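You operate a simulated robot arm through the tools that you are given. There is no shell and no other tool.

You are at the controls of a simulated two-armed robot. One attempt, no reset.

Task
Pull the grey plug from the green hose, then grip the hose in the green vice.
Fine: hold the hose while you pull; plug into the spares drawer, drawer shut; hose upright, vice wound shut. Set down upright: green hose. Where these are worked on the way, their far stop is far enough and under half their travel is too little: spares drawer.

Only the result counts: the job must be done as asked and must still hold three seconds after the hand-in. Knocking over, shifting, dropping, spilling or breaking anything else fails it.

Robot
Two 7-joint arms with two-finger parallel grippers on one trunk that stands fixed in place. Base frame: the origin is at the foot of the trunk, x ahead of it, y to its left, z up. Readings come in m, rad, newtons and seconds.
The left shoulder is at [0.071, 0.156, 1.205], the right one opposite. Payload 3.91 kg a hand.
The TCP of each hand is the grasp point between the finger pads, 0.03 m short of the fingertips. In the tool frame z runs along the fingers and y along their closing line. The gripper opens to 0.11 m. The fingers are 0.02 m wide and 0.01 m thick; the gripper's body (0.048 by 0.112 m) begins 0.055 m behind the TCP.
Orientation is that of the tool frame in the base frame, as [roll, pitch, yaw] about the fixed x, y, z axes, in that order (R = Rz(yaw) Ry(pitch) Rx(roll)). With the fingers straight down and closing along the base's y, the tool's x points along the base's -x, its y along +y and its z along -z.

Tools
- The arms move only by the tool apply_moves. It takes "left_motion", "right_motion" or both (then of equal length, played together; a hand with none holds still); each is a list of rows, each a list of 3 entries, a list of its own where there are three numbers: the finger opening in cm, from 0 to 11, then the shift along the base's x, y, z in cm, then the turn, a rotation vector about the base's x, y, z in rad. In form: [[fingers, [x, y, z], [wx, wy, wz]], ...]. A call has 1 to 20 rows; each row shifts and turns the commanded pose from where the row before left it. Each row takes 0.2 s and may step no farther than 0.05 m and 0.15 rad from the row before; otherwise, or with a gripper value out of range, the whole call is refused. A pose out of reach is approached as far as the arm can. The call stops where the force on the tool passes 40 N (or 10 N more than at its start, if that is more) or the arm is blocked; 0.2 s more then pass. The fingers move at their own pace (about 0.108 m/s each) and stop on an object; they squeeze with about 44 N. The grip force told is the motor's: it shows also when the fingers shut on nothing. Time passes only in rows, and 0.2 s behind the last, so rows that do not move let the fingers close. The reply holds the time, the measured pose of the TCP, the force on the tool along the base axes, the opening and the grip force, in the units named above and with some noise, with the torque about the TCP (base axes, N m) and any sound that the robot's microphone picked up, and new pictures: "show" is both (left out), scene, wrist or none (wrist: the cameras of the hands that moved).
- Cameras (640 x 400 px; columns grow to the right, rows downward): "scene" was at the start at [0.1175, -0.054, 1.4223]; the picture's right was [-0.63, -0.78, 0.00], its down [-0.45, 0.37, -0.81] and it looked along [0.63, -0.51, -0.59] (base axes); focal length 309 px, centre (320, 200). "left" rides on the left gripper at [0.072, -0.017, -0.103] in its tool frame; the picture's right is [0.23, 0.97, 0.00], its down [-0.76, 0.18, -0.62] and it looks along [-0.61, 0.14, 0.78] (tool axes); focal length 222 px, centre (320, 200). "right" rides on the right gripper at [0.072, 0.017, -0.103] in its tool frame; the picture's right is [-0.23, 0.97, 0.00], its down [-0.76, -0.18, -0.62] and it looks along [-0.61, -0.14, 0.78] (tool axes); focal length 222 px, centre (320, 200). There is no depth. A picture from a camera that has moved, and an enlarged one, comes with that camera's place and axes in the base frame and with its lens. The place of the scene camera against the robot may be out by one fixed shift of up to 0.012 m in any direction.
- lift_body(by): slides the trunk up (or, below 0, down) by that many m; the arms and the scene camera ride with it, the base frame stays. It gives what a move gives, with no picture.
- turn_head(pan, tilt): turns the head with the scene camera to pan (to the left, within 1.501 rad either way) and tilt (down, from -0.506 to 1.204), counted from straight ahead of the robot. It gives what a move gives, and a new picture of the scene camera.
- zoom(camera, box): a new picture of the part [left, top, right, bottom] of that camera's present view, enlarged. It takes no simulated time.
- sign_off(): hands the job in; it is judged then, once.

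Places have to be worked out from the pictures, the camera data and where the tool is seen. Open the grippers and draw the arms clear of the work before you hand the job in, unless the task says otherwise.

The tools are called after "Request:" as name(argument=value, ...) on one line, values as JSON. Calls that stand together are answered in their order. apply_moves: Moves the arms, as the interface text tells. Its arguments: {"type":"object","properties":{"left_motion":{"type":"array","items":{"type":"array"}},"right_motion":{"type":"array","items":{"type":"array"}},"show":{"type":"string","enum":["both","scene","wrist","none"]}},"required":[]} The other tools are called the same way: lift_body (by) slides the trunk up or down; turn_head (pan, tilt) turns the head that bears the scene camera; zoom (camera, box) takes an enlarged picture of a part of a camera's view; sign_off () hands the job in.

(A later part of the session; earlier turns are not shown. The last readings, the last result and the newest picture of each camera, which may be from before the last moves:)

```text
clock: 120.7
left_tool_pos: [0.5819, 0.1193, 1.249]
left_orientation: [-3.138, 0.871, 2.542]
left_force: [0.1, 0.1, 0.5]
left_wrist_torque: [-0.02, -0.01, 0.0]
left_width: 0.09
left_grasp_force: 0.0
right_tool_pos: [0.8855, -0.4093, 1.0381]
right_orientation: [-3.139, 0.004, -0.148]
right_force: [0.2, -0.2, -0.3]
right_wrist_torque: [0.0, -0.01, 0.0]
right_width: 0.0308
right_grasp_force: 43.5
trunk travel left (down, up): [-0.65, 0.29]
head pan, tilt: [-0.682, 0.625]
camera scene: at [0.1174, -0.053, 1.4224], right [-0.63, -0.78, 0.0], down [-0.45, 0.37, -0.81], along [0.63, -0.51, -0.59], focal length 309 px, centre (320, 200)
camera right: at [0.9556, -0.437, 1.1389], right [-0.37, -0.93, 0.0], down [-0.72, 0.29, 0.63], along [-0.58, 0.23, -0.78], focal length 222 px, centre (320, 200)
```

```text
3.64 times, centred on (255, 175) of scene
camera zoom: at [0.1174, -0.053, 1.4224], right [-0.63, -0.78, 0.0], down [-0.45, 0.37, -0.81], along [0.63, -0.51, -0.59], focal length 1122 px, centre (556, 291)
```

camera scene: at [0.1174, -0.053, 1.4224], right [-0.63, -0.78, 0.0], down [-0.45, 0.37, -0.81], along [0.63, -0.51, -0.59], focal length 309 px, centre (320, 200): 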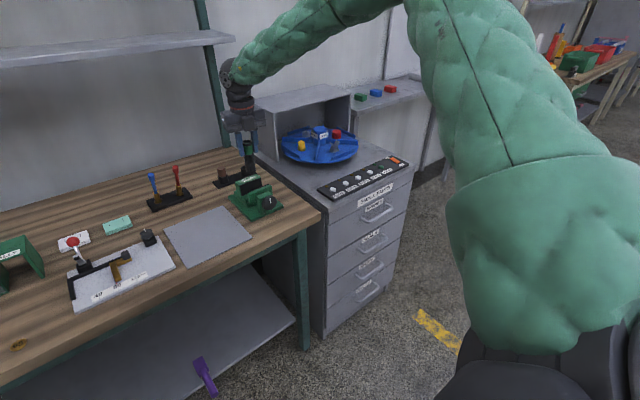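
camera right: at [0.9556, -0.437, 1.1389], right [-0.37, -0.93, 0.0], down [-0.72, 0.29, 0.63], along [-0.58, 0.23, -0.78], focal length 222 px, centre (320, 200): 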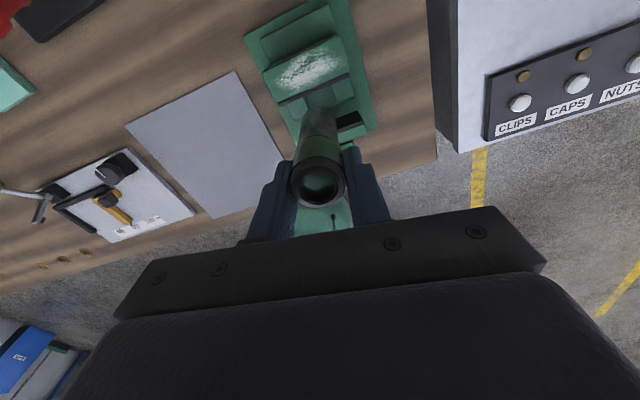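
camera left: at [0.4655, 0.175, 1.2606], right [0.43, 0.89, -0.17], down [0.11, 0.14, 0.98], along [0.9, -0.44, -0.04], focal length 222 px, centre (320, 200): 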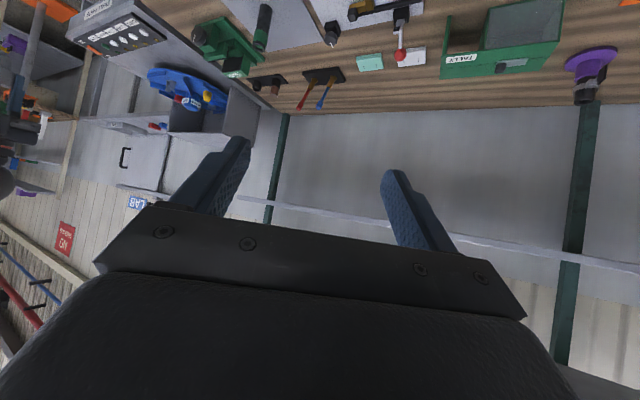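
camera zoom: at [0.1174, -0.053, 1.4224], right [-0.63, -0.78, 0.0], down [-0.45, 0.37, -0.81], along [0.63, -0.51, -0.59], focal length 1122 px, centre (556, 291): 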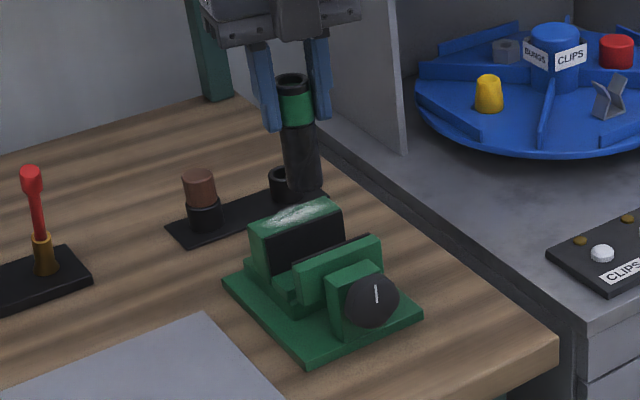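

The hose is over the channel; jaw faces measured at x≈0.859 and 0.908, centre y≈-0.411. I'll shift ~4 mm back to mid-gap and lower until just above the jaw tops.

Request:
apply_moves(right_motion=[[0, [-0.4, -0.05, 0], [0, 0, 0]], [0, [0, 0, -1], [0, 0, 0]], [0, [0, 0, -1], [0, 0, 0]], [0, [0, 0, -1], [0, 0, 0]], [0, [0, 0, 0], [0, 0, 0]]], show="both")

Request:
zoom(camera="right", box=[240, 60, 400, 200])

Request:
zoom(camera="scene", box=[220, 140, 290, 220])

Request:
zoom(camera="left", box=[160, 0, 320, 100])

```text
clock: 121.9
left_tool_pos: [0.5812, 0.1198, 1.2504]
left_orientation: [-3.142, 0.87, 2.543]
left_force: [0.5, -0.1, 0.2]
left_wrist_torque: [0.03, 0.03, -0.02]
left_width: 0.0901
left_grasp_force: 0.1
right_tool_pos: [0.881, -0.4085, 1.0065]
right_orientation: [-3.139, 0.004, -0.148]
right_force: [-0.8, 0.2, 0.1]
right_wrist_torque: [-0.03, 0.0, 0.01]
right_width: 0.031
right_grasp_force: 43.7
trunk travel left (down, up): [-0.65, 0.29]
head pan, tilt: [-0.682, 0.625]
camera scene: at [0.1175, -0.0536, 1.4223], right [-0.63, -0.78, 0.0], down [-0.45, 0.37, -0.81], along [0.63, -0.51, -0.59], focal length 309 px, centre (320, 200)
camera right: at [0.9516, -0.4379, 1.1086], right [-0.37, -0.93, 0.0], down [-0.72, 0.29, 0.63], along [-0.58, 0.23, -0.78], focal length 222 px, centre (320, 200)
```

scene: 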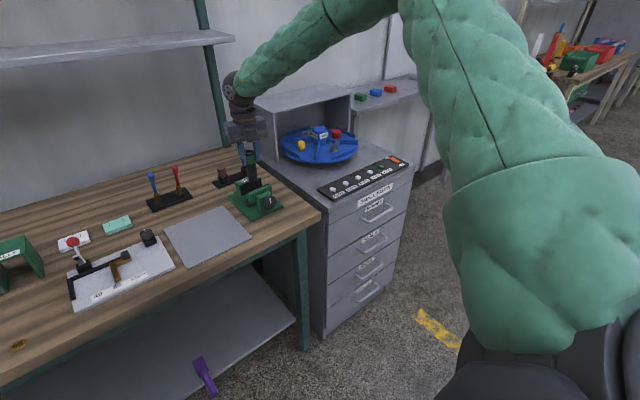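
right: 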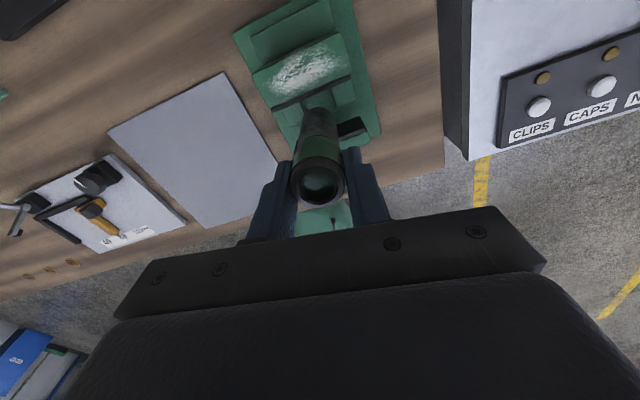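

```text
2.86 times, centred on (320, 130) of right
camera zoom: at [0.9516, -0.4379, 1.1086], right [-0.37, -0.93, 0.0], down [-0.72, 0.29, 0.63], along [-0.58, 0.23, -0.78], focal length 635 px, centre (320, 400)
```

zoom: 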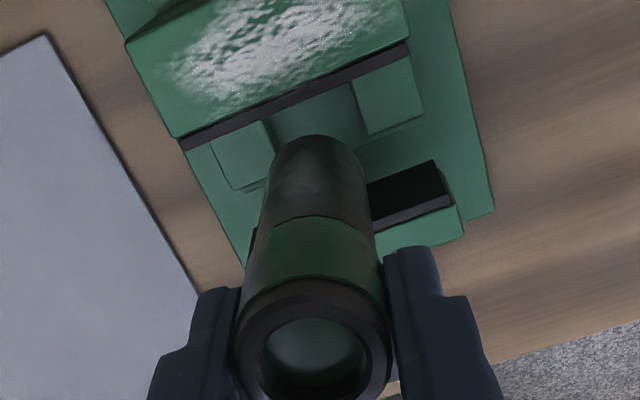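

```text
5.00 times, centred on (255, 180) of scene
camera zoom: at [0.1175, -0.0536, 1.4223], right [-0.63, -0.78, 0.0], down [-0.45, 0.37, -0.81], along [0.63, -0.51, -0.59], focal length 1543 px, centre (645, 300)
```

zoom: 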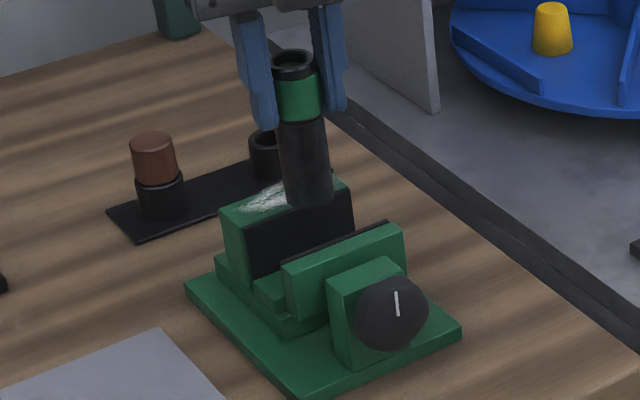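

```text
4.00 times, centred on (240, 50) of left
camera zoom: at [0.4664, 0.1757, 1.26], right [0.43, 0.89, -0.17], down [0.11, 0.14, 0.98], along [0.9, -0.44, -0.04], focal length 888 px, centre (640, 800)
```

zoom: 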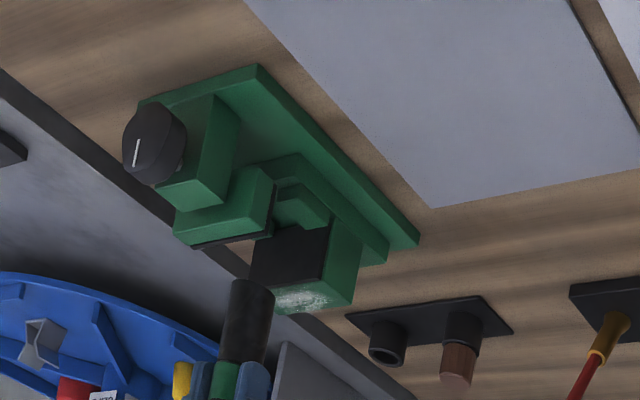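

Hose axis measured at (0.8905, -0.4115), vertical, bottom at z≈0.917; jaw faces at 0.859/0.908. Shifting 3 mm back and lowering in between the jaws.

Request:
apply_moves(right_motion=[[0, [-0.3, 0.05, 0], [0, 0, 0]], [0, [0, 0, -0.8], [0, 0, 0]], [0, [0, 0, -0.8], [0, 0, 0]], [0, [0, 0, -0.8], [0, 0, 0]], [0, [0, 0, -0.8], [0, 0, 0]], [0, [0, 0, -0.8], [0, 0, 0]], [0, [0, 0, 0], [0, 0, 0]]], show="both")

Request:
zoom(camera="right", box=[240, 60, 400, 200])

Request:
zoom(camera="scene", box=[220, 140, 290, 220])

Request:
zoom(camera="left", box=[160, 0, 320, 100])

```text
clock: 123.5
left_tool_pos: [0.5808, 0.1199, 1.2502]
left_orientation: [-3.141, 0.871, 2.544]
left_force: [-0.1, -0.1, -0.1]
left_wrist_torque: [-0.02, 0.03, -0.03]
left_width: 0.0901
left_grasp_force: 0.0
right_tool_pos: [0.8779, -0.4094, 0.967]
right_orientation: [-3.14, 0.005, -0.149]
right_force: [-0.6, 0.7, 0.8]
right_wrist_torque: [-0.02, -0.01, -0.02]
right_width: 0.0306
right_grasp_force: 44.2
trunk travel left (down, up): [-0.65, 0.29]
head pan, tilt: [-0.682, 0.625]
camera scene: at [0.1175, -0.0536, 1.4223], right [-0.63, -0.78, 0.0], down [-0.45, 0.37, -0.81], along [0.63, -0.51, -0.59], focal length 309 px, centre (320, 200)
camera right: at [0.9484, -0.4371, 1.0687], right [-0.37, -0.93, 0.0], down [-0.72, 0.29, 0.63], along [-0.58, 0.23, -0.78], focal length 222 px, centre (320, 200)
```

scene: 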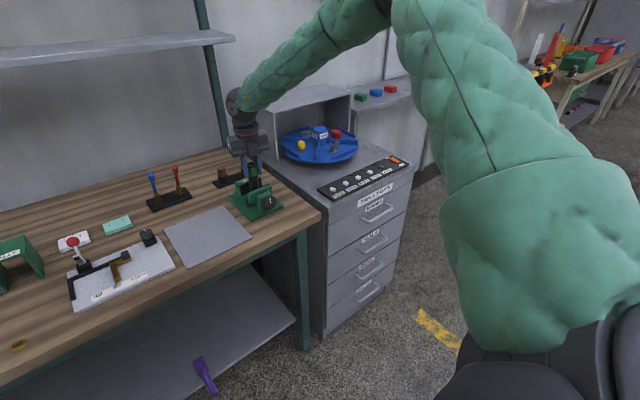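
right: 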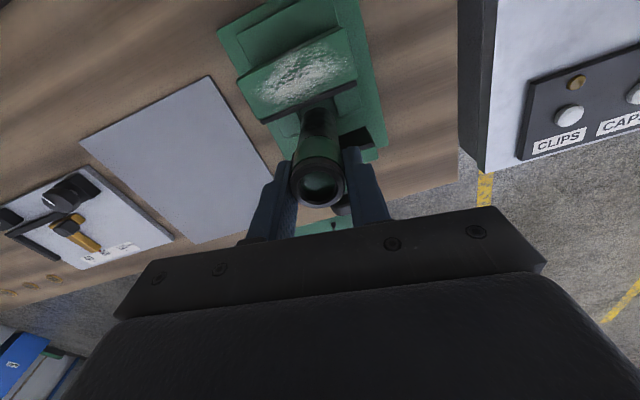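

```text
2.86 times, centred on (320, 130) of right
camera zoom: at [0.9484, -0.4371, 1.0687], right [-0.37, -0.93, 0.0], down [-0.72, 0.29, 0.63], along [-0.58, 0.23, -0.78], focal length 635 px, centre (320, 400)
```

zoom: 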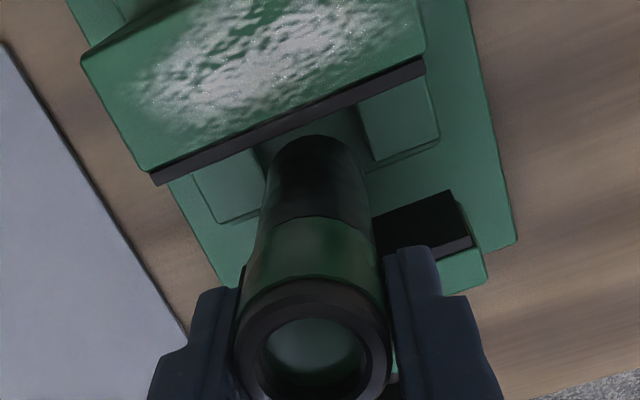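

```text
5.00 times, centred on (255, 180) of scene
camera zoom: at [0.1175, -0.0536, 1.4223], right [-0.63, -0.78, 0.0], down [-0.45, 0.37, -0.81], along [0.63, -0.51, -0.59], focal length 1543 px, centre (645, 300)
```

zoom: 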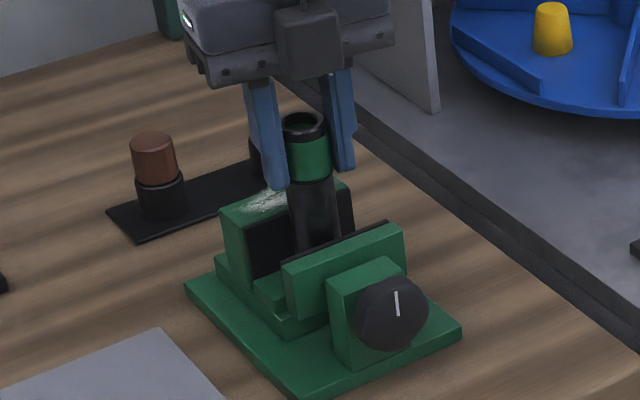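

```text
4.00 times, centred on (240, 50) of left
camera zoom: at [0.4664, 0.1758, 1.26], right [0.43, 0.89, -0.17], down [0.11, 0.14, 0.98], along [0.9, -0.44, -0.04], focal length 888 px, centre (640, 800)
```

zoom: 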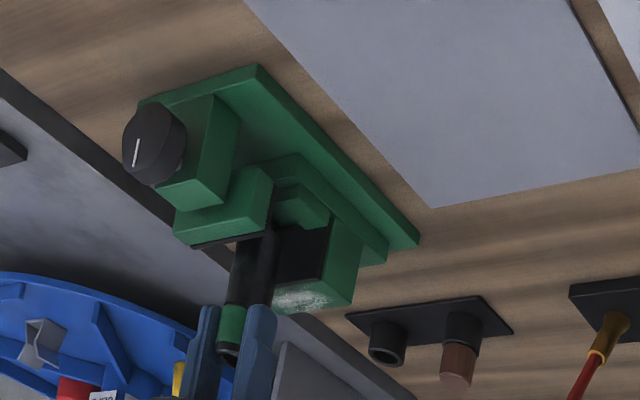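

The hose bottom is between the jaws, aligned with the channel. Lowering slowly until it touches the floor of the vice.

Request:
apply_moves(right_motion=[[0, [0, 0, -0.5], [0, 0, 0]], [0, [0, 0, -0.5], [0, 0, 0]], [0, [0, 0, -0.4], [0, 0, 0]], [0, [0, 0, -0.4], [0, 0, 0]], [0, [0, 0, 0], [0, 0, 0]]], show="none")

Request:
zoom(camera="scene", box=[220, 140, 290, 220])

Request:
zoom(camera="right", box=[240, 60, 400, 200])

```text
clock: 124.7
left_tool_pos: [0.581, 0.1201, 1.2498]
left_orientation: [3.141, 0.87, 2.544]
left_force: [-0.2, 0.7, 0.7]
left_wrist_torque: [0.0, -0.01, 0.02]
left_width: 0.0899
left_grasp_force: 0.0
right_tool_pos: [0.878, -0.4095, 0.9485]
right_orientation: [-3.139, 0.005, -0.149]
right_force: [-0.2, 0.6, -0.3]
right_wrist_torque: [0.01, -0.01, -0.01]
right_width: 0.0308
right_grasp_force: 43.7
trunk travel left (down, up): [-0.65, 0.29]
head pan, tilt: [-0.682, 0.625]
```

```text
5.00 times, centred on (255, 180) of scene
camera zoom: at [0.1175, -0.0536, 1.4223], right [-0.63, -0.78, 0.0], down [-0.45, 0.37, -0.81], along [0.63, -0.51, -0.59], focal length 1543 px, centre (645, 300)
```

zoom: 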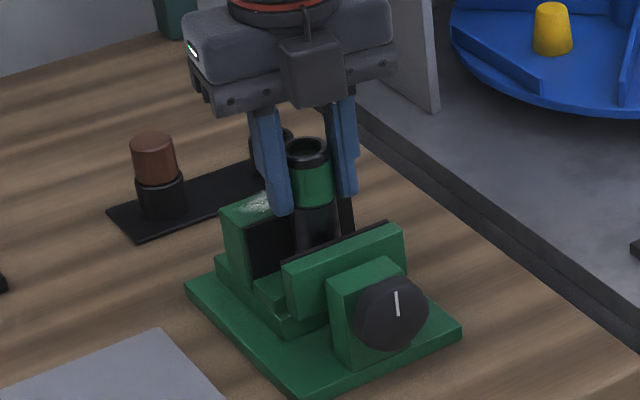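

```text
2.86 times, centred on (320, 130) of right
camera zoom: at [0.9486, -0.4372, 1.0503], right [-0.37, -0.93, 0.0], down [-0.72, 0.29, 0.63], along [-0.58, 0.23, -0.78], focal length 635 px, centre (320, 400)
```

zoom: 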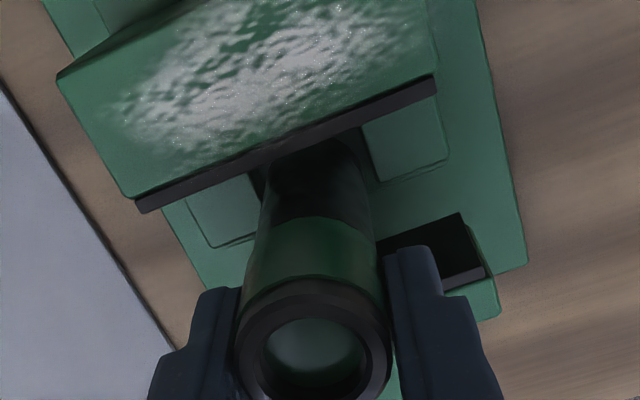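

Still free. Continuing down in small steps.

Request:
apply_moves(right_motion=[[0, [0, 0, -0.3], [0, 0, 0]], [0, [0, 0, -0.3], [0, 0, 0]], [0, [0, 0, -0.3], [0, 0, 0]], [0, [0, 0, 0], [0, 0, 0]]], show="none")

```text
clock: 125.7
left_tool_pos: [0.5811, 0.12, 1.2502]
left_orientation: [3.141, 0.868, 2.542]
left_force: [-0.4, 0.0, 0.5]
left_wrist_torque: [0.01, 0.01, 0.0]
left_width: 0.0898
left_grasp_force: 0.1
right_tool_pos: [0.8788, -0.4088, 0.939]
right_orientation: [-3.14, 0.003, -0.149]
right_force: [0.2, 0.1, -0.2]
right_wrist_torque: [0.02, -0.02, 0.0]
right_width: 0.0307
right_grasp_force: 44.1
trunk travel left (down, up): [-0.65, 0.29]
head pan, tilt: [-0.682, 0.625]
```

Request:
apply_moves(right_motion=[[0, [0, 0, -0.3], [0, 0, 0]], [0, [0, 0, -0.3], [0, 0, 0]], [0, [0, 0, 0], [0, 0, 0]]], show="wrist")

Request:
zoom(camera="scene", box=[220, 150, 290, 220])

Request:
zoom(camera="left", box=[180, 0, 280, 100])

```text
clock: 126.5
left_tool_pos: [0.5793, 0.1201, 1.2519]
left_orientation: [-3.141, 0.874, 2.539]
left_force: [-0.9, 0.0, 0.0]
left_wrist_torque: [0.02, -0.01, 0.03]
left_width: 0.0901
left_grasp_force: 0.2
right_tool_pos: [0.878, -0.4088, 0.9372]
right_orientation: [-3.14, -0.001, -0.151]
right_force: [2.7, -5.2, 28.5]
right_wrist_torque: [-0.49, -0.49, 0.0]
right_width: 0.0309
right_grasp_force: 43.9
trunk travel left (down, up): [-0.65, 0.29]
head pan, tilt: [-0.682, 0.625]
camera right: at [0.9475, -0.4373, 1.0399], right [-0.37, -0.93, 0.0], down [-0.73, 0.29, 0.62], along [-0.58, 0.23, -0.78], focal length 222 px, centre (320, 200)
```

right: 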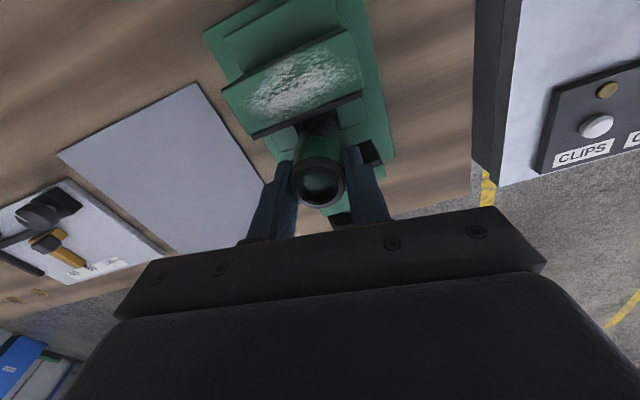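

```text
5.71 times, centred on (255, 185) of scene
camera zoom: at [0.1152, -0.0528, 1.423], right [-0.63, -0.78, 0.0], down [-0.45, 0.37, -0.81], along [0.63, -0.51, -0.58], focal length 1763 px, centre (691, 286)
```

zoom: 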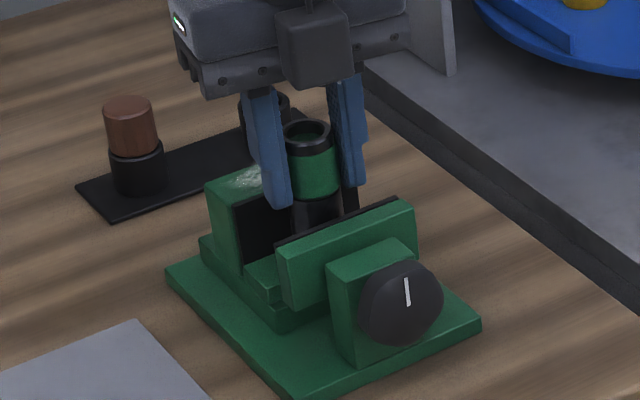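

```text
4.00 times, centred on (230, 50) of left
camera zoom: at [0.4644, 0.1764, 1.2611], right [0.43, 0.89, -0.17], down [0.11, 0.14, 0.98], along [0.9, -0.44, -0.04], focal length 888 px, centre (680, 800)
```

zoom: 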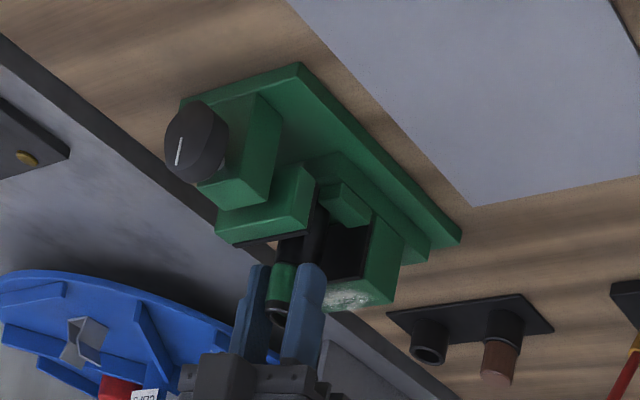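

Contact with the vice floor (28 N up). I'll ease the pressure off and open the fingers slightly to see whether the hose stands by itself.

Request:
apply_moves(right_motion=[[0, [0, 0, 0.35], [0, 0, 0]], [0, [0, 0, 0], [0, 0, 0]], [3.6, [0, 0, 0], [0, 0, 0]], [4.2, [0, 0, 0], [0, 0, 0]], [4.2, [0, 0, 0], [0, 0, 0]]], show="wrist")

Request:
zoom(camera="right", box=[240, 60, 400, 220])

Request:
zoom(camera="scene", box=[220, 150, 290, 220])

Request:
zoom(camera="left", box=[180, 0, 280, 100])

```text
clock: 127.7
left_tool_pos: [0.5804, 0.1202, 1.2481]
left_orientation: [3.14, 0.869, 2.542]
left_force: [-0.6, 0.8, 0.1]
left_wrist_torque: [0.0, 0.02, 0.02]
left_width: 0.09
left_grasp_force: 0.0
right_tool_pos: [0.8787, -0.4097, 0.9371]
right_orientation: [-3.139, 0.006, -0.148]
right_force: [0.2, 0.0, 0.6]
right_wrist_torque: [-0.01, -0.02, -0.02]
right_width: 0.0418
right_grasp_force: 0.0
trunk travel left (down, up): [-0.65, 0.29]
head pan, tilt: [-0.682, 0.625]
camera right: at [0.9485, -0.4376, 1.0384], right [-0.37, -0.93, 0.0], down [-0.72, 0.29, 0.63], along [-0.58, 0.23, -0.78], focal length 222 px, centre (320, 200)
```

right: 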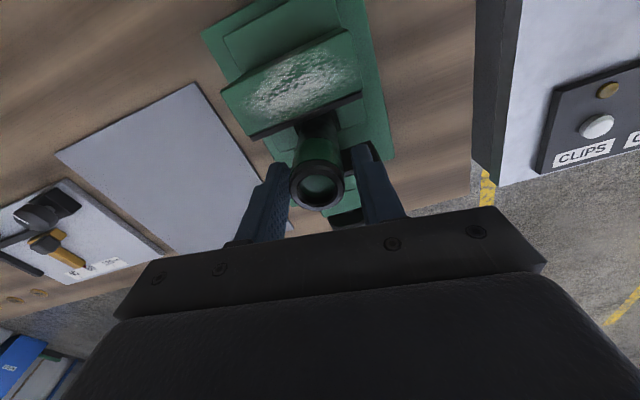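

```text
2.50 times, centred on (320, 140) of right
camera zoom: at [0.9485, -0.4376, 1.0384], right [-0.37, -0.93, 0.0], down [-0.72, 0.29, 0.63], along [-0.58, 0.23, -0.78], focal length 555 px, centre (320, 350)
```

zoom: 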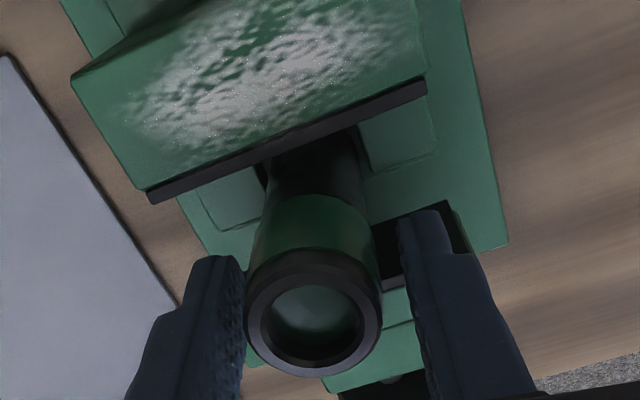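

```text
5.71 times, centred on (255, 185) of scene
camera zoom: at [0.1179, -0.0537, 1.4222], right [-0.63, -0.78, 0.0], down [-0.45, 0.37, -0.81], along [0.63, -0.51, -0.59], focal length 1763 px, centre (691, 286)
```

zoom: 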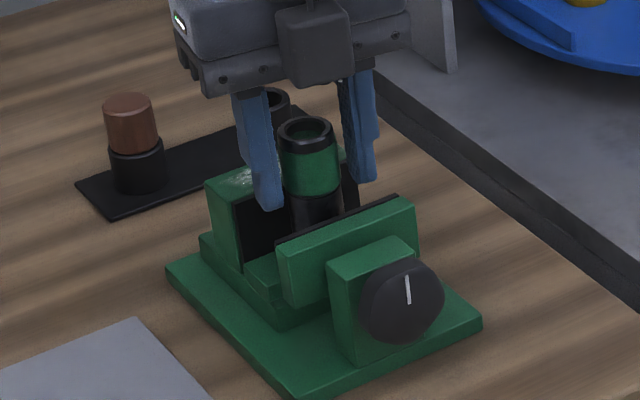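

```text
4.00 times, centred on (230, 50) of left
camera zoom: at [0.4667, 0.1757, 1.2598], right [0.43, 0.89, -0.17], down [0.11, 0.14, 0.98], along [0.9, -0.44, -0.04], focal length 888 px, centre (680, 800)
```

zoom: 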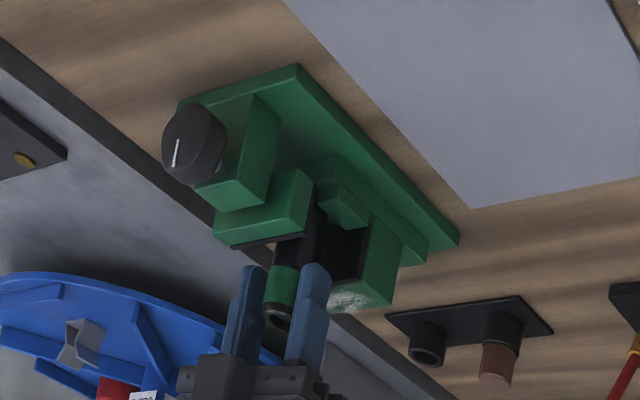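

The hose stands upright in the vice channel on its own (top at z≈0.943). I withdraw the right hand straight up.

Request:
apply_moves(right_motion=[[4.6, [0, 0, 0.8], [0, 0, 0]], [4.6, [0, 0, 1.5], [0, 0, 0]], [4.6, [0, 0, 2.5], [0, 0, 0]], [5, [0, 0, 3], [0, 0, 0]], [5, [0, 0, 3], [0, 0, 0]], [5, [-3.5, 0, 1], [0, 0, 0]], [5, [-3.5, 0, 0], [0, 0, 0]]], show="both")

Request:
zoom(camera="right", box=[220, 40, 420, 220])

Request:
zoom(camera="scene", box=[220, 150, 290, 220])

Request:
zoom(camera="left", box=[180, 0, 280, 100])

```text
clock: 129.3
left_tool_pos: [0.5805, 0.1194, 1.2496]
left_orientation: [3.14, 0.871, 2.543]
left_force: [1.5, 0.1, 0.2]
left_wrist_torque: [0.0, 0.04, 0.04]
left_width: 0.0899
left_grasp_force: 0.2
right_tool_pos: [0.8072, -0.4084, 1.0557]
right_orientation: [3.141, 0.003, -0.147]
right_force: [-0.9, 0.3, 0.1]
right_wrist_torque: [0.01, -0.02, 0.01]
right_width: 0.05
right_grasp_force: 0.1
trunk travel left (down, up): [-0.65, 0.29]
head pan, tilt: [-0.682, 0.625]
camera scene: at [0.1166, -0.0534, 1.4224], right [-0.63, -0.78, 0.0], down [-0.45, 0.37, -0.81], along [0.63, -0.51, -0.59], focal length 309 px, centre (320, 200)
camera right: at [0.8774, -0.4366, 1.1581], right [-0.37, -0.93, 0.0], down [-0.72, 0.29, 0.63], along [-0.58, 0.23, -0.78], focal length 222 px, centre (320, 200)
```

scene: 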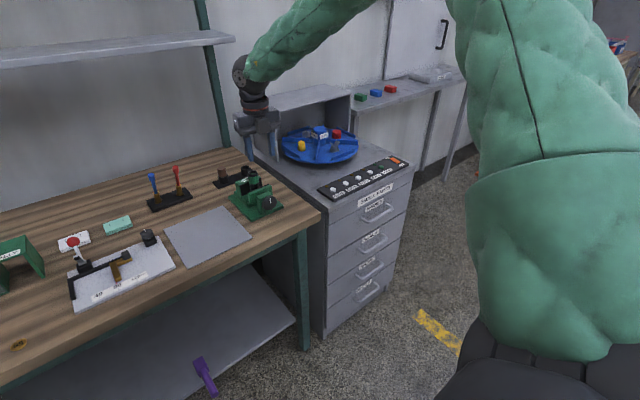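
right: 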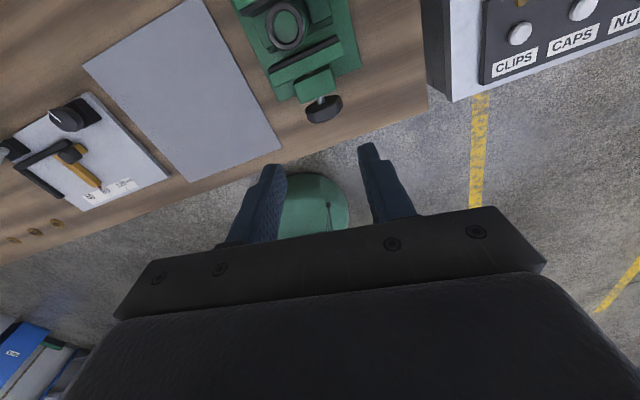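

```text
2.22 times, centred on (320, 130) of right
camera zoom: at [0.8774, -0.4366, 1.1581], right [-0.37, -0.93, 0.0], down [-0.72, 0.29, 0.63], along [-0.58, 0.23, -0.78], focal length 494 px, centre (320, 356)
```

zoom: 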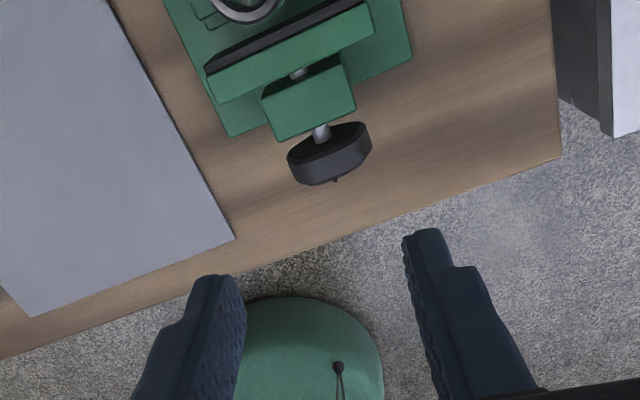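

```text
5.71 times, centred on (255, 185) of scene
camera zoom: at [0.1166, -0.0534, 1.4224], right [-0.63, -0.78, 0.0], down [-0.45, 0.37, -0.81], along [0.63, -0.51, -0.59], focal length 1763 px, centre (691, 286)
```

zoom: 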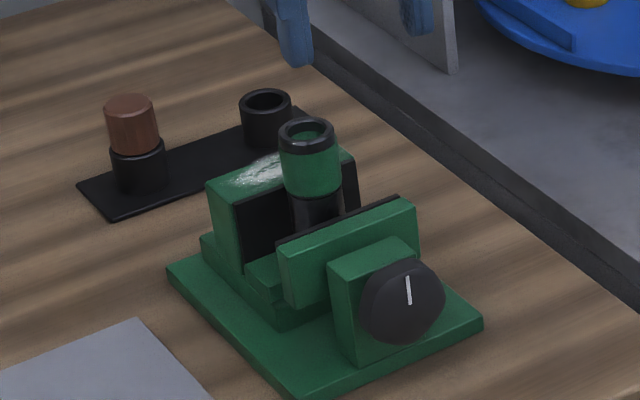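

```text
4.00 times, centred on (230, 50) of left
camera zoom: at [0.4654, 0.1762, 1.2603], right [0.43, 0.89, -0.17], down [0.11, 0.14, 0.98], along [0.9, -0.44, -0.04], focal length 888 px, centre (680, 800)
```

zoom: 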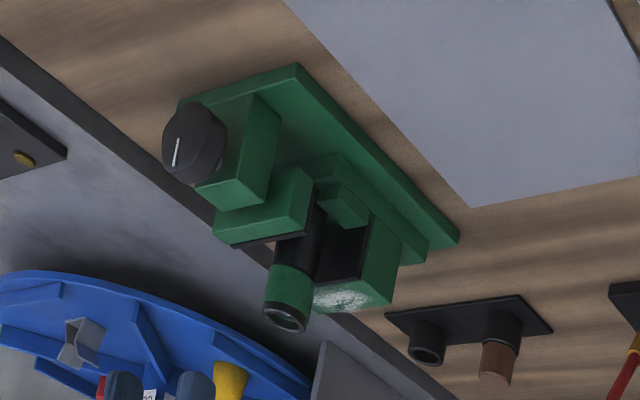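

The hose stays upright. From this view the knob spans x 0.797–0.812, centre ≈ (0.8045, -0.412, 0.877), block front at 0.821. I'll square the yaw to zero and come down over the knob with open fingers.

Request:
apply_moves(right_motion=[[7, [-0.1, -0.15, 0], [0, 0, 0.074]], [7, [-0.15, -0.2, 0], [0, 0, 0.074]], [7, [0, 0, -2.5], [0, 0, 0]], [7, [0, 0, -2.5], [0, 0, 0]], [7, [0, 0, 0], [0, 0, 0]]], show="both")

Request:
zoom(camera="right", box=[220, 60, 420, 240])

Request:
zoom(camera="scene", box=[210, 140, 310, 220])

```text
clock: 130.5
left_tool_pos: [0.58, 0.1194, 1.2506]
left_orientation: [3.141, 0.871, 2.544]
left_force: [0.1, 0.2, 0.1]
left_wrist_torque: [0.03, -0.03, 0.03]
left_width: 0.0902
left_grasp_force: 0.0
right_tool_pos: [0.8057, -0.413, 1.0051]
right_orientation: [-3.139, 0.005, 0.0]
right_force: [0.1, -0.7, -0.6]
right_wrist_torque: [-0.03, -0.01, 0.02]
right_width: 0.0699
right_grasp_force: 0.0
trunk travel left (down, up): [-0.65, 0.29]
head pan, tilt: [-0.682, 0.625]
camera scene: at [0.1171, -0.0535, 1.4224], right [-0.63, -0.78, 0.0], down [-0.45, 0.37, -0.81], along [0.63, -0.51, -0.59], focal length 309 px, centre (320, 200)
camera right: at [0.8792, -0.4306, 1.1073], right [-0.23, -0.97, 0.0], down [-0.76, 0.18, 0.63], along [-0.61, 0.14, -0.78], focal length 222 px, centre (320, 200)
```

scene: 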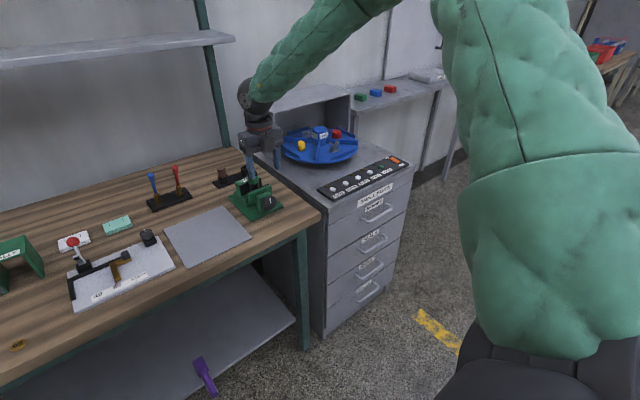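
right: 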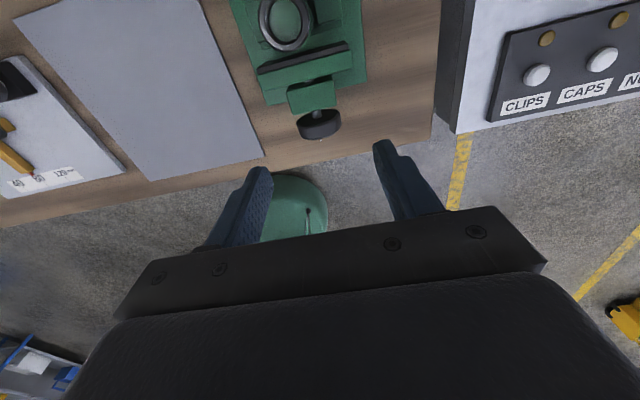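

```text
2.22 times, centred on (320, 150) of right
camera zoom: at [0.8792, -0.4306, 1.1073], right [-0.23, -0.97, 0.0], down [-0.76, 0.18, 0.63], along [-0.61, 0.14, -0.78], focal length 494 px, centre (320, 311)
```

zoom: 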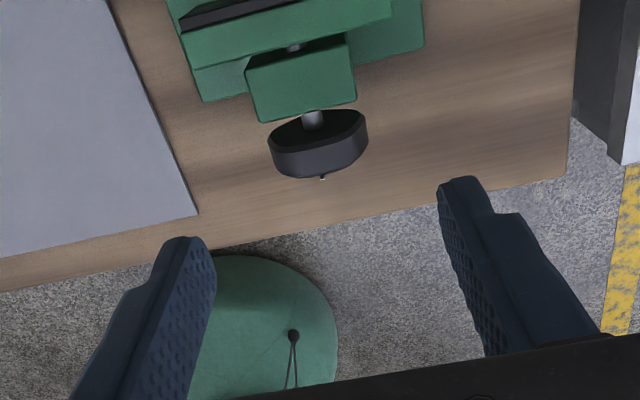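

```text
5.00 times, centred on (260, 180) of scene
camera zoom: at [0.1171, -0.0535, 1.4224], right [-0.63, -0.78, 0.0], down [-0.45, 0.37, -0.81], along [0.63, -0.51, -0.59], focal length 1543 px, centre (620, 300)
```

zoom: 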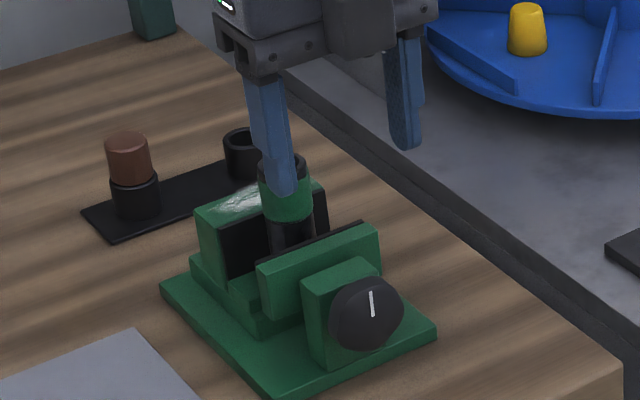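

Yaw is square now. I'll tilt the hand −0.5 rad about the knob axis (wrist toward the left) and line up for gripping the knob.

Request:
apply_moves(right_motion=[[6, [-0.03, 1.475, -0.57], [-0.125, 0, 0]], [6, [-0.03, 1.475, -0.57], [-0.125, 0, 0]], [6, [-0.03, 1.475, -0.57], [-0.125, 0, 0]], [6, [-0.03, 1.475, -0.57], [-0.125, 0, 0]], [6, [0, 0, 0], [0, 0, 0]]], show="both")

Request:
zoom(camera="right", box=[220, 60, 420, 240])

Request:
zoom(camera="scene", box=[210, 140, 310, 220])

```text
clock: 131.7
left_tool_pos: [0.5801, 0.1201, 1.2504]
left_orientation: [-3.141, 0.871, 2.541]
left_force: [0.8, -0.5, 0.9]
left_wrist_torque: [0.0, 0.01, 0.05]
left_width: 0.09
left_grasp_force: 0.1
right_tool_pos: [0.8035, -0.3541, 0.9821]
right_orientation: [2.642, 0.003, -0.005]
right_force: [0.2, -0.3, -0.5]
right_wrist_torque: [-0.02, 0.01, -0.01]
right_width: 0.0601
right_grasp_force: 0.1
trunk travel left (down, up): [-0.65, 0.29]
head pan, tilt: [-0.682, 0.625]
camera scene: at [0.1167, -0.054, 1.4224], right [-0.63, -0.78, 0.0], down [-0.45, 0.37, -0.81], along [0.63, -0.51, -0.59], focal length 309 px, centre (320, 200)
camera right: at [0.8774, -0.3204, 1.08], right [-0.23, -0.85, 0.47], down [-0.76, 0.46, 0.46], along [-0.61, -0.25, -0.75], focal length 222 px, centre (320, 200)
```

scene: 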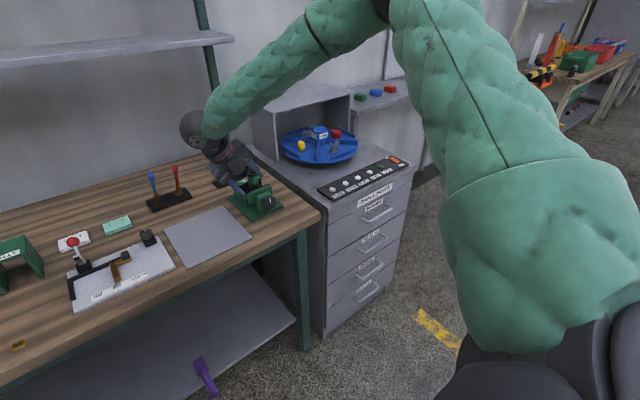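
right: 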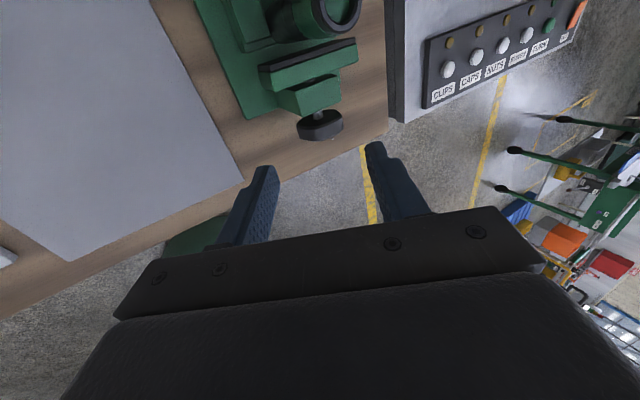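

```text
2.22 times, centred on (320, 150) of right
camera zoom: at [0.8774, -0.3204, 1.08], right [-0.23, -0.85, 0.47], down [-0.76, 0.46, 0.46], along [-0.61, -0.25, -0.75], focal length 494 px, centre (320, 311)
```

zoom: 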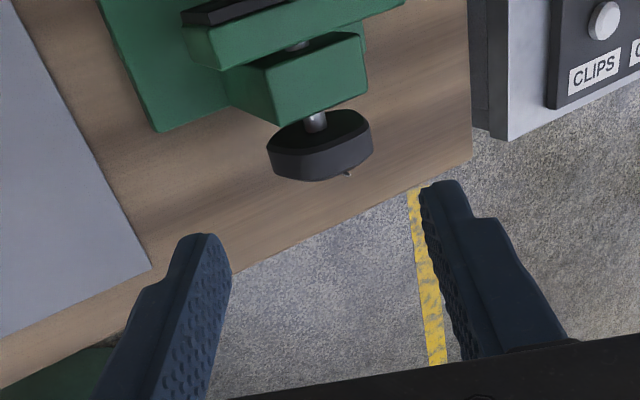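

```text
5.00 times, centred on (260, 180) of scene
camera zoom: at [0.1167, -0.054, 1.4224], right [-0.63, -0.78, 0.0], down [-0.45, 0.37, -0.81], along [0.63, -0.51, -0.59], focal length 1543 px, centre (620, 300)
```

zoom: 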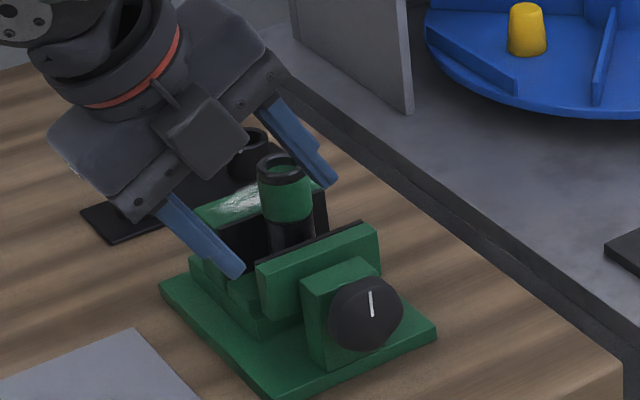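

The knob is centred between the fingers along the approach line. Sliding in along the finger axis.

Request:
apply_moves(right_motion=[[6, [0, -1.42, -2.63], [0, 0, 0]], [6, [0, -1.42, -2.63], [0, 0, 0]], [6, [0, -1.42, -2.63], [0, 0, 0]], [6, [0, 0, 0], [0, 0, 0]]], show="both")

Request:
zoom(camera="right", box=[220, 80, 420, 240])

Request:
zoom(camera="scene", box=[210, 140, 310, 220])

```text
clock: 132.7
left_tool_pos: [0.5808, 0.1203, 1.2505]
left_orientation: [-3.141, 0.871, 2.541]
left_force: [1.1, -0.5, 0.1]
left_wrist_torque: [-0.01, 0.02, 0.03]
left_width: 0.0897
left_grasp_force: 0.0
right_tool_pos: [0.8024, -0.3956, 0.9034]
right_orientation: [2.642, 0.005, -0.004]
right_force: [-0.2, 0.0, 0.2]
right_wrist_torque: [-0.02, -0.02, 0.01]
right_width: 0.0601
right_grasp_force: 0.1
trunk travel left (down, up): [-0.65, 0.29]
head pan, tilt: [-0.682, 0.625]
camera scene: at [0.117, -0.0533, 1.4224], right [-0.63, -0.78, 0.0], down [-0.45, 0.37, -0.81], along [0.63, -0.51, -0.59], focal length 309 px, centre (320, 200)
camera right: at [0.8773, -0.3625, 1.001], right [-0.23, -0.85, 0.47], down [-0.76, 0.46, 0.46], along [-0.61, -0.25, -0.75], focal length 222 px, centre (320, 200)
```

scene: 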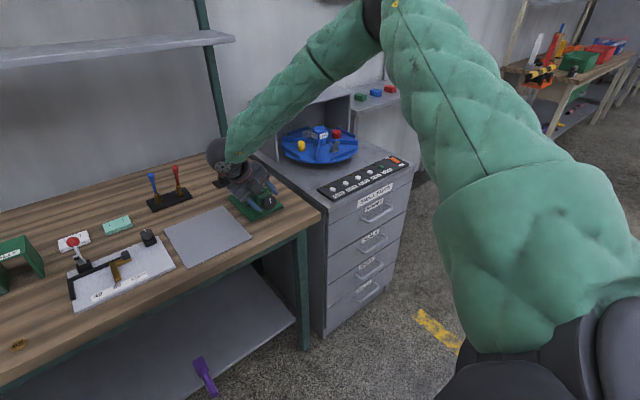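
right: 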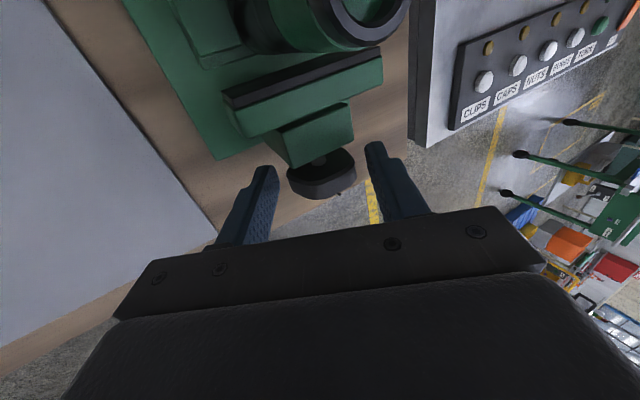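

```text
2.50 times, centred on (320, 160) of right
camera zoom: at [0.8773, -0.3625, 1.001], right [-0.23, -0.85, 0.47], down [-0.76, 0.46, 0.46], along [-0.61, -0.25, -0.75], focal length 555 px, centre (320, 300)
```

zoom: 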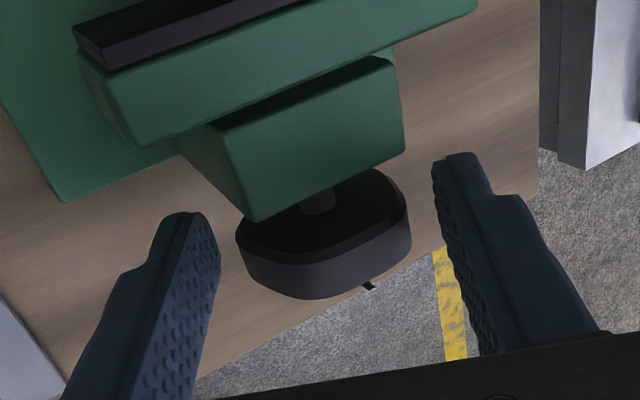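

```text
5.00 times, centred on (260, 180) of scene
camera zoom: at [0.117, -0.0533, 1.4224], right [-0.63, -0.78, 0.0], down [-0.45, 0.37, -0.81], along [0.63, -0.51, -0.59], focal length 1543 px, centre (620, 300)
```

zoom: 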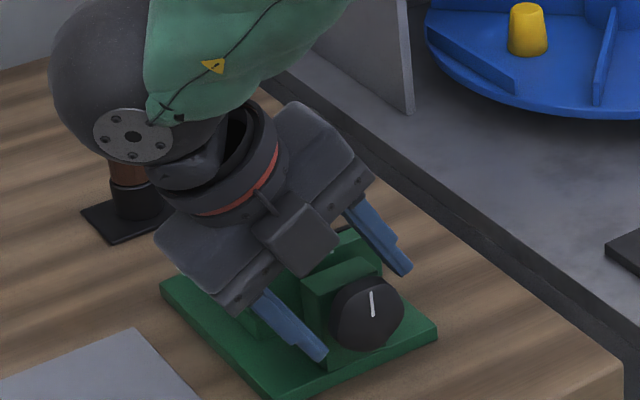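

Knob nearly between the pads; last 3 cm in small steps, then closing on it.

Request:
apply_moves(right_motion=[[6, [0.05, -0.5, -0.88], [0, 0, 0]], [6, [0, -0.5, -0.88], [0, 0, 0]], [6, [0, -0.5, -0.88], [0, 0, 0]], [6, [0, 0, 0], [0, 0, 0]]], show="both")

Request:
zoom(camera="right", box=[220, 80, 420, 240])

Request:
zoom(camera="scene", box=[210, 140, 310, 220])

Request:
zoom(camera="left", box=[160, 0, 290, 110])

```text
clock: 133.7
left_tool_pos: [0.5802, 0.1194, 1.2496]
left_orientation: [3.14, 0.871, 2.542]
left_force: [0.0, 0.2, 0.0]
left_wrist_torque: [0.02, 0.0, -0.03]
left_width: 0.09
left_grasp_force: 0.1
right_tool_pos: [0.805, -0.4111, 0.8773]
right_orientation: [2.642, 0.003, -0.003]
right_force: [-0.4, 0.5, 0.4]
right_wrist_torque: [-0.01, 0.05, 0.01]
right_width: 0.0599
right_grasp_force: 0.0
trunk travel left (down, up): [-0.65, 0.29]
head pan, tilt: [-0.682, 0.625]
camera scene: at [0.1173, -0.0534, 1.4224], right [-0.63, -0.78, 0.0], down [-0.45, 0.37, -0.81], along [0.63, -0.51, -0.59], focal length 309 px, centre (320, 200)
camera right: at [0.8782, -0.3772, 0.9748], right [-0.23, -0.85, 0.47], down [-0.76, 0.46, 0.46], along [-0.61, -0.25, -0.75], focal length 222 px, centre (320, 200)
```

scene: 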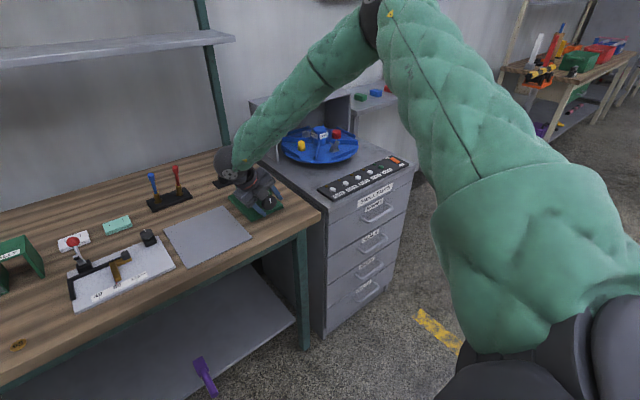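
right: 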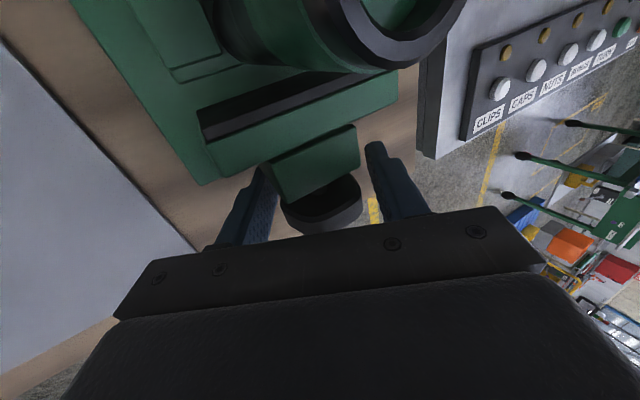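

```text
2.50 times, centred on (320, 160) of right
camera zoom: at [0.8782, -0.3772, 0.9748], right [-0.23, -0.85, 0.47], down [-0.76, 0.46, 0.46], along [-0.61, -0.25, -0.75], focal length 555 px, centre (320, 300)
```

zoom: 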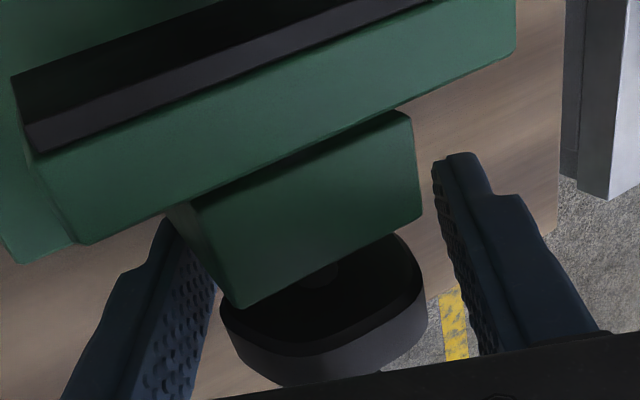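

```text
5.00 times, centred on (260, 180) of scene
camera zoom: at [0.1173, -0.0534, 1.4224], right [-0.63, -0.78, 0.0], down [-0.45, 0.37, -0.81], along [0.63, -0.51, -0.59], focal length 1543 px, centre (620, 300)
```

zoom: 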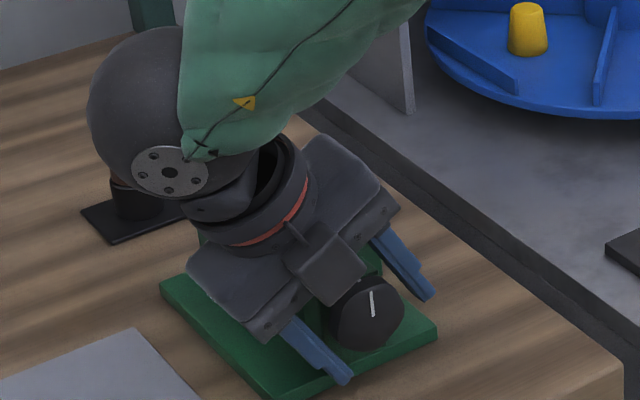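

```text
3.64 times, centred on (225, 55) of left
camera zoom: at [0.4661, 0.176, 1.2601], right [0.43, 0.89, -0.17], down [0.11, 0.14, 0.98], along [0.9, -0.44, -0.04], focal length 808 px, centre (666, 727)
```

zoom: 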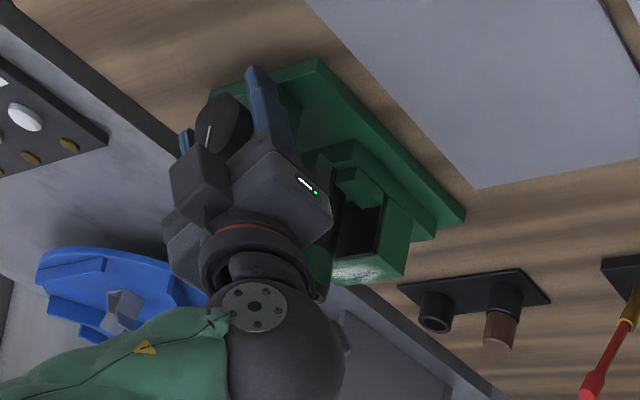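

Both fingers straddle the knob. Closing on it.

Request:
apply_moves(right_motion=[[0, [0, 0, 0], [0, 0, 0]], [0, [0, 0, 0], [0, 0, 0]], [0, [0, 0, 0], [0, 0, 0]]], show="none")

Request:
zoom(camera="scene", box=[210, 140, 310, 220])

```text
clock: 134.5
left_tool_pos: [0.5811, 0.12, 1.2494]
left_orientation: [-3.139, 0.871, 2.544]
left_force: [0.4, 0.5, -0.2]
left_wrist_torque: [-0.01, -0.01, 0.01]
left_width: 0.09
left_grasp_force: 0.1
right_tool_pos: [0.8054, -0.4094, 0.8776]
right_orientation: [2.643, 0.004, -0.001]
right_force: [-2.0, 5.4, -3.3]
right_wrist_torque: [-0.03, -0.12, 0.25]
right_width: 0.046
right_grasp_force: 44.9
trunk travel left (down, up): [-0.65, 0.29]
head pan, tilt: [-0.682, 0.625]
```

```text
5.00 times, centred on (260, 180) of scene
camera zoom: at [0.1176, -0.0532, 1.4223], right [-0.63, -0.78, 0.0], down [-0.45, 0.37, -0.81], along [0.63, -0.51, -0.59], focal length 1543 px, centre (620, 300)
```

zoom: 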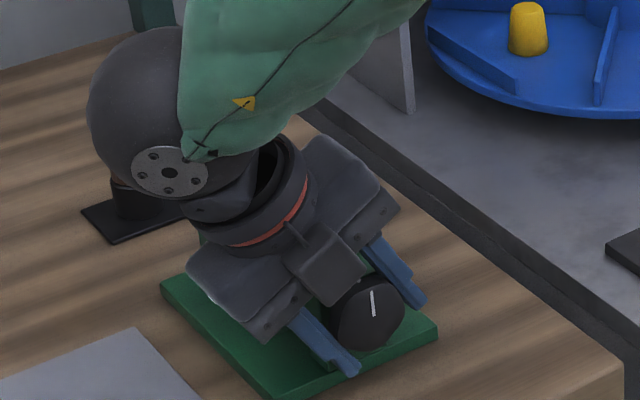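

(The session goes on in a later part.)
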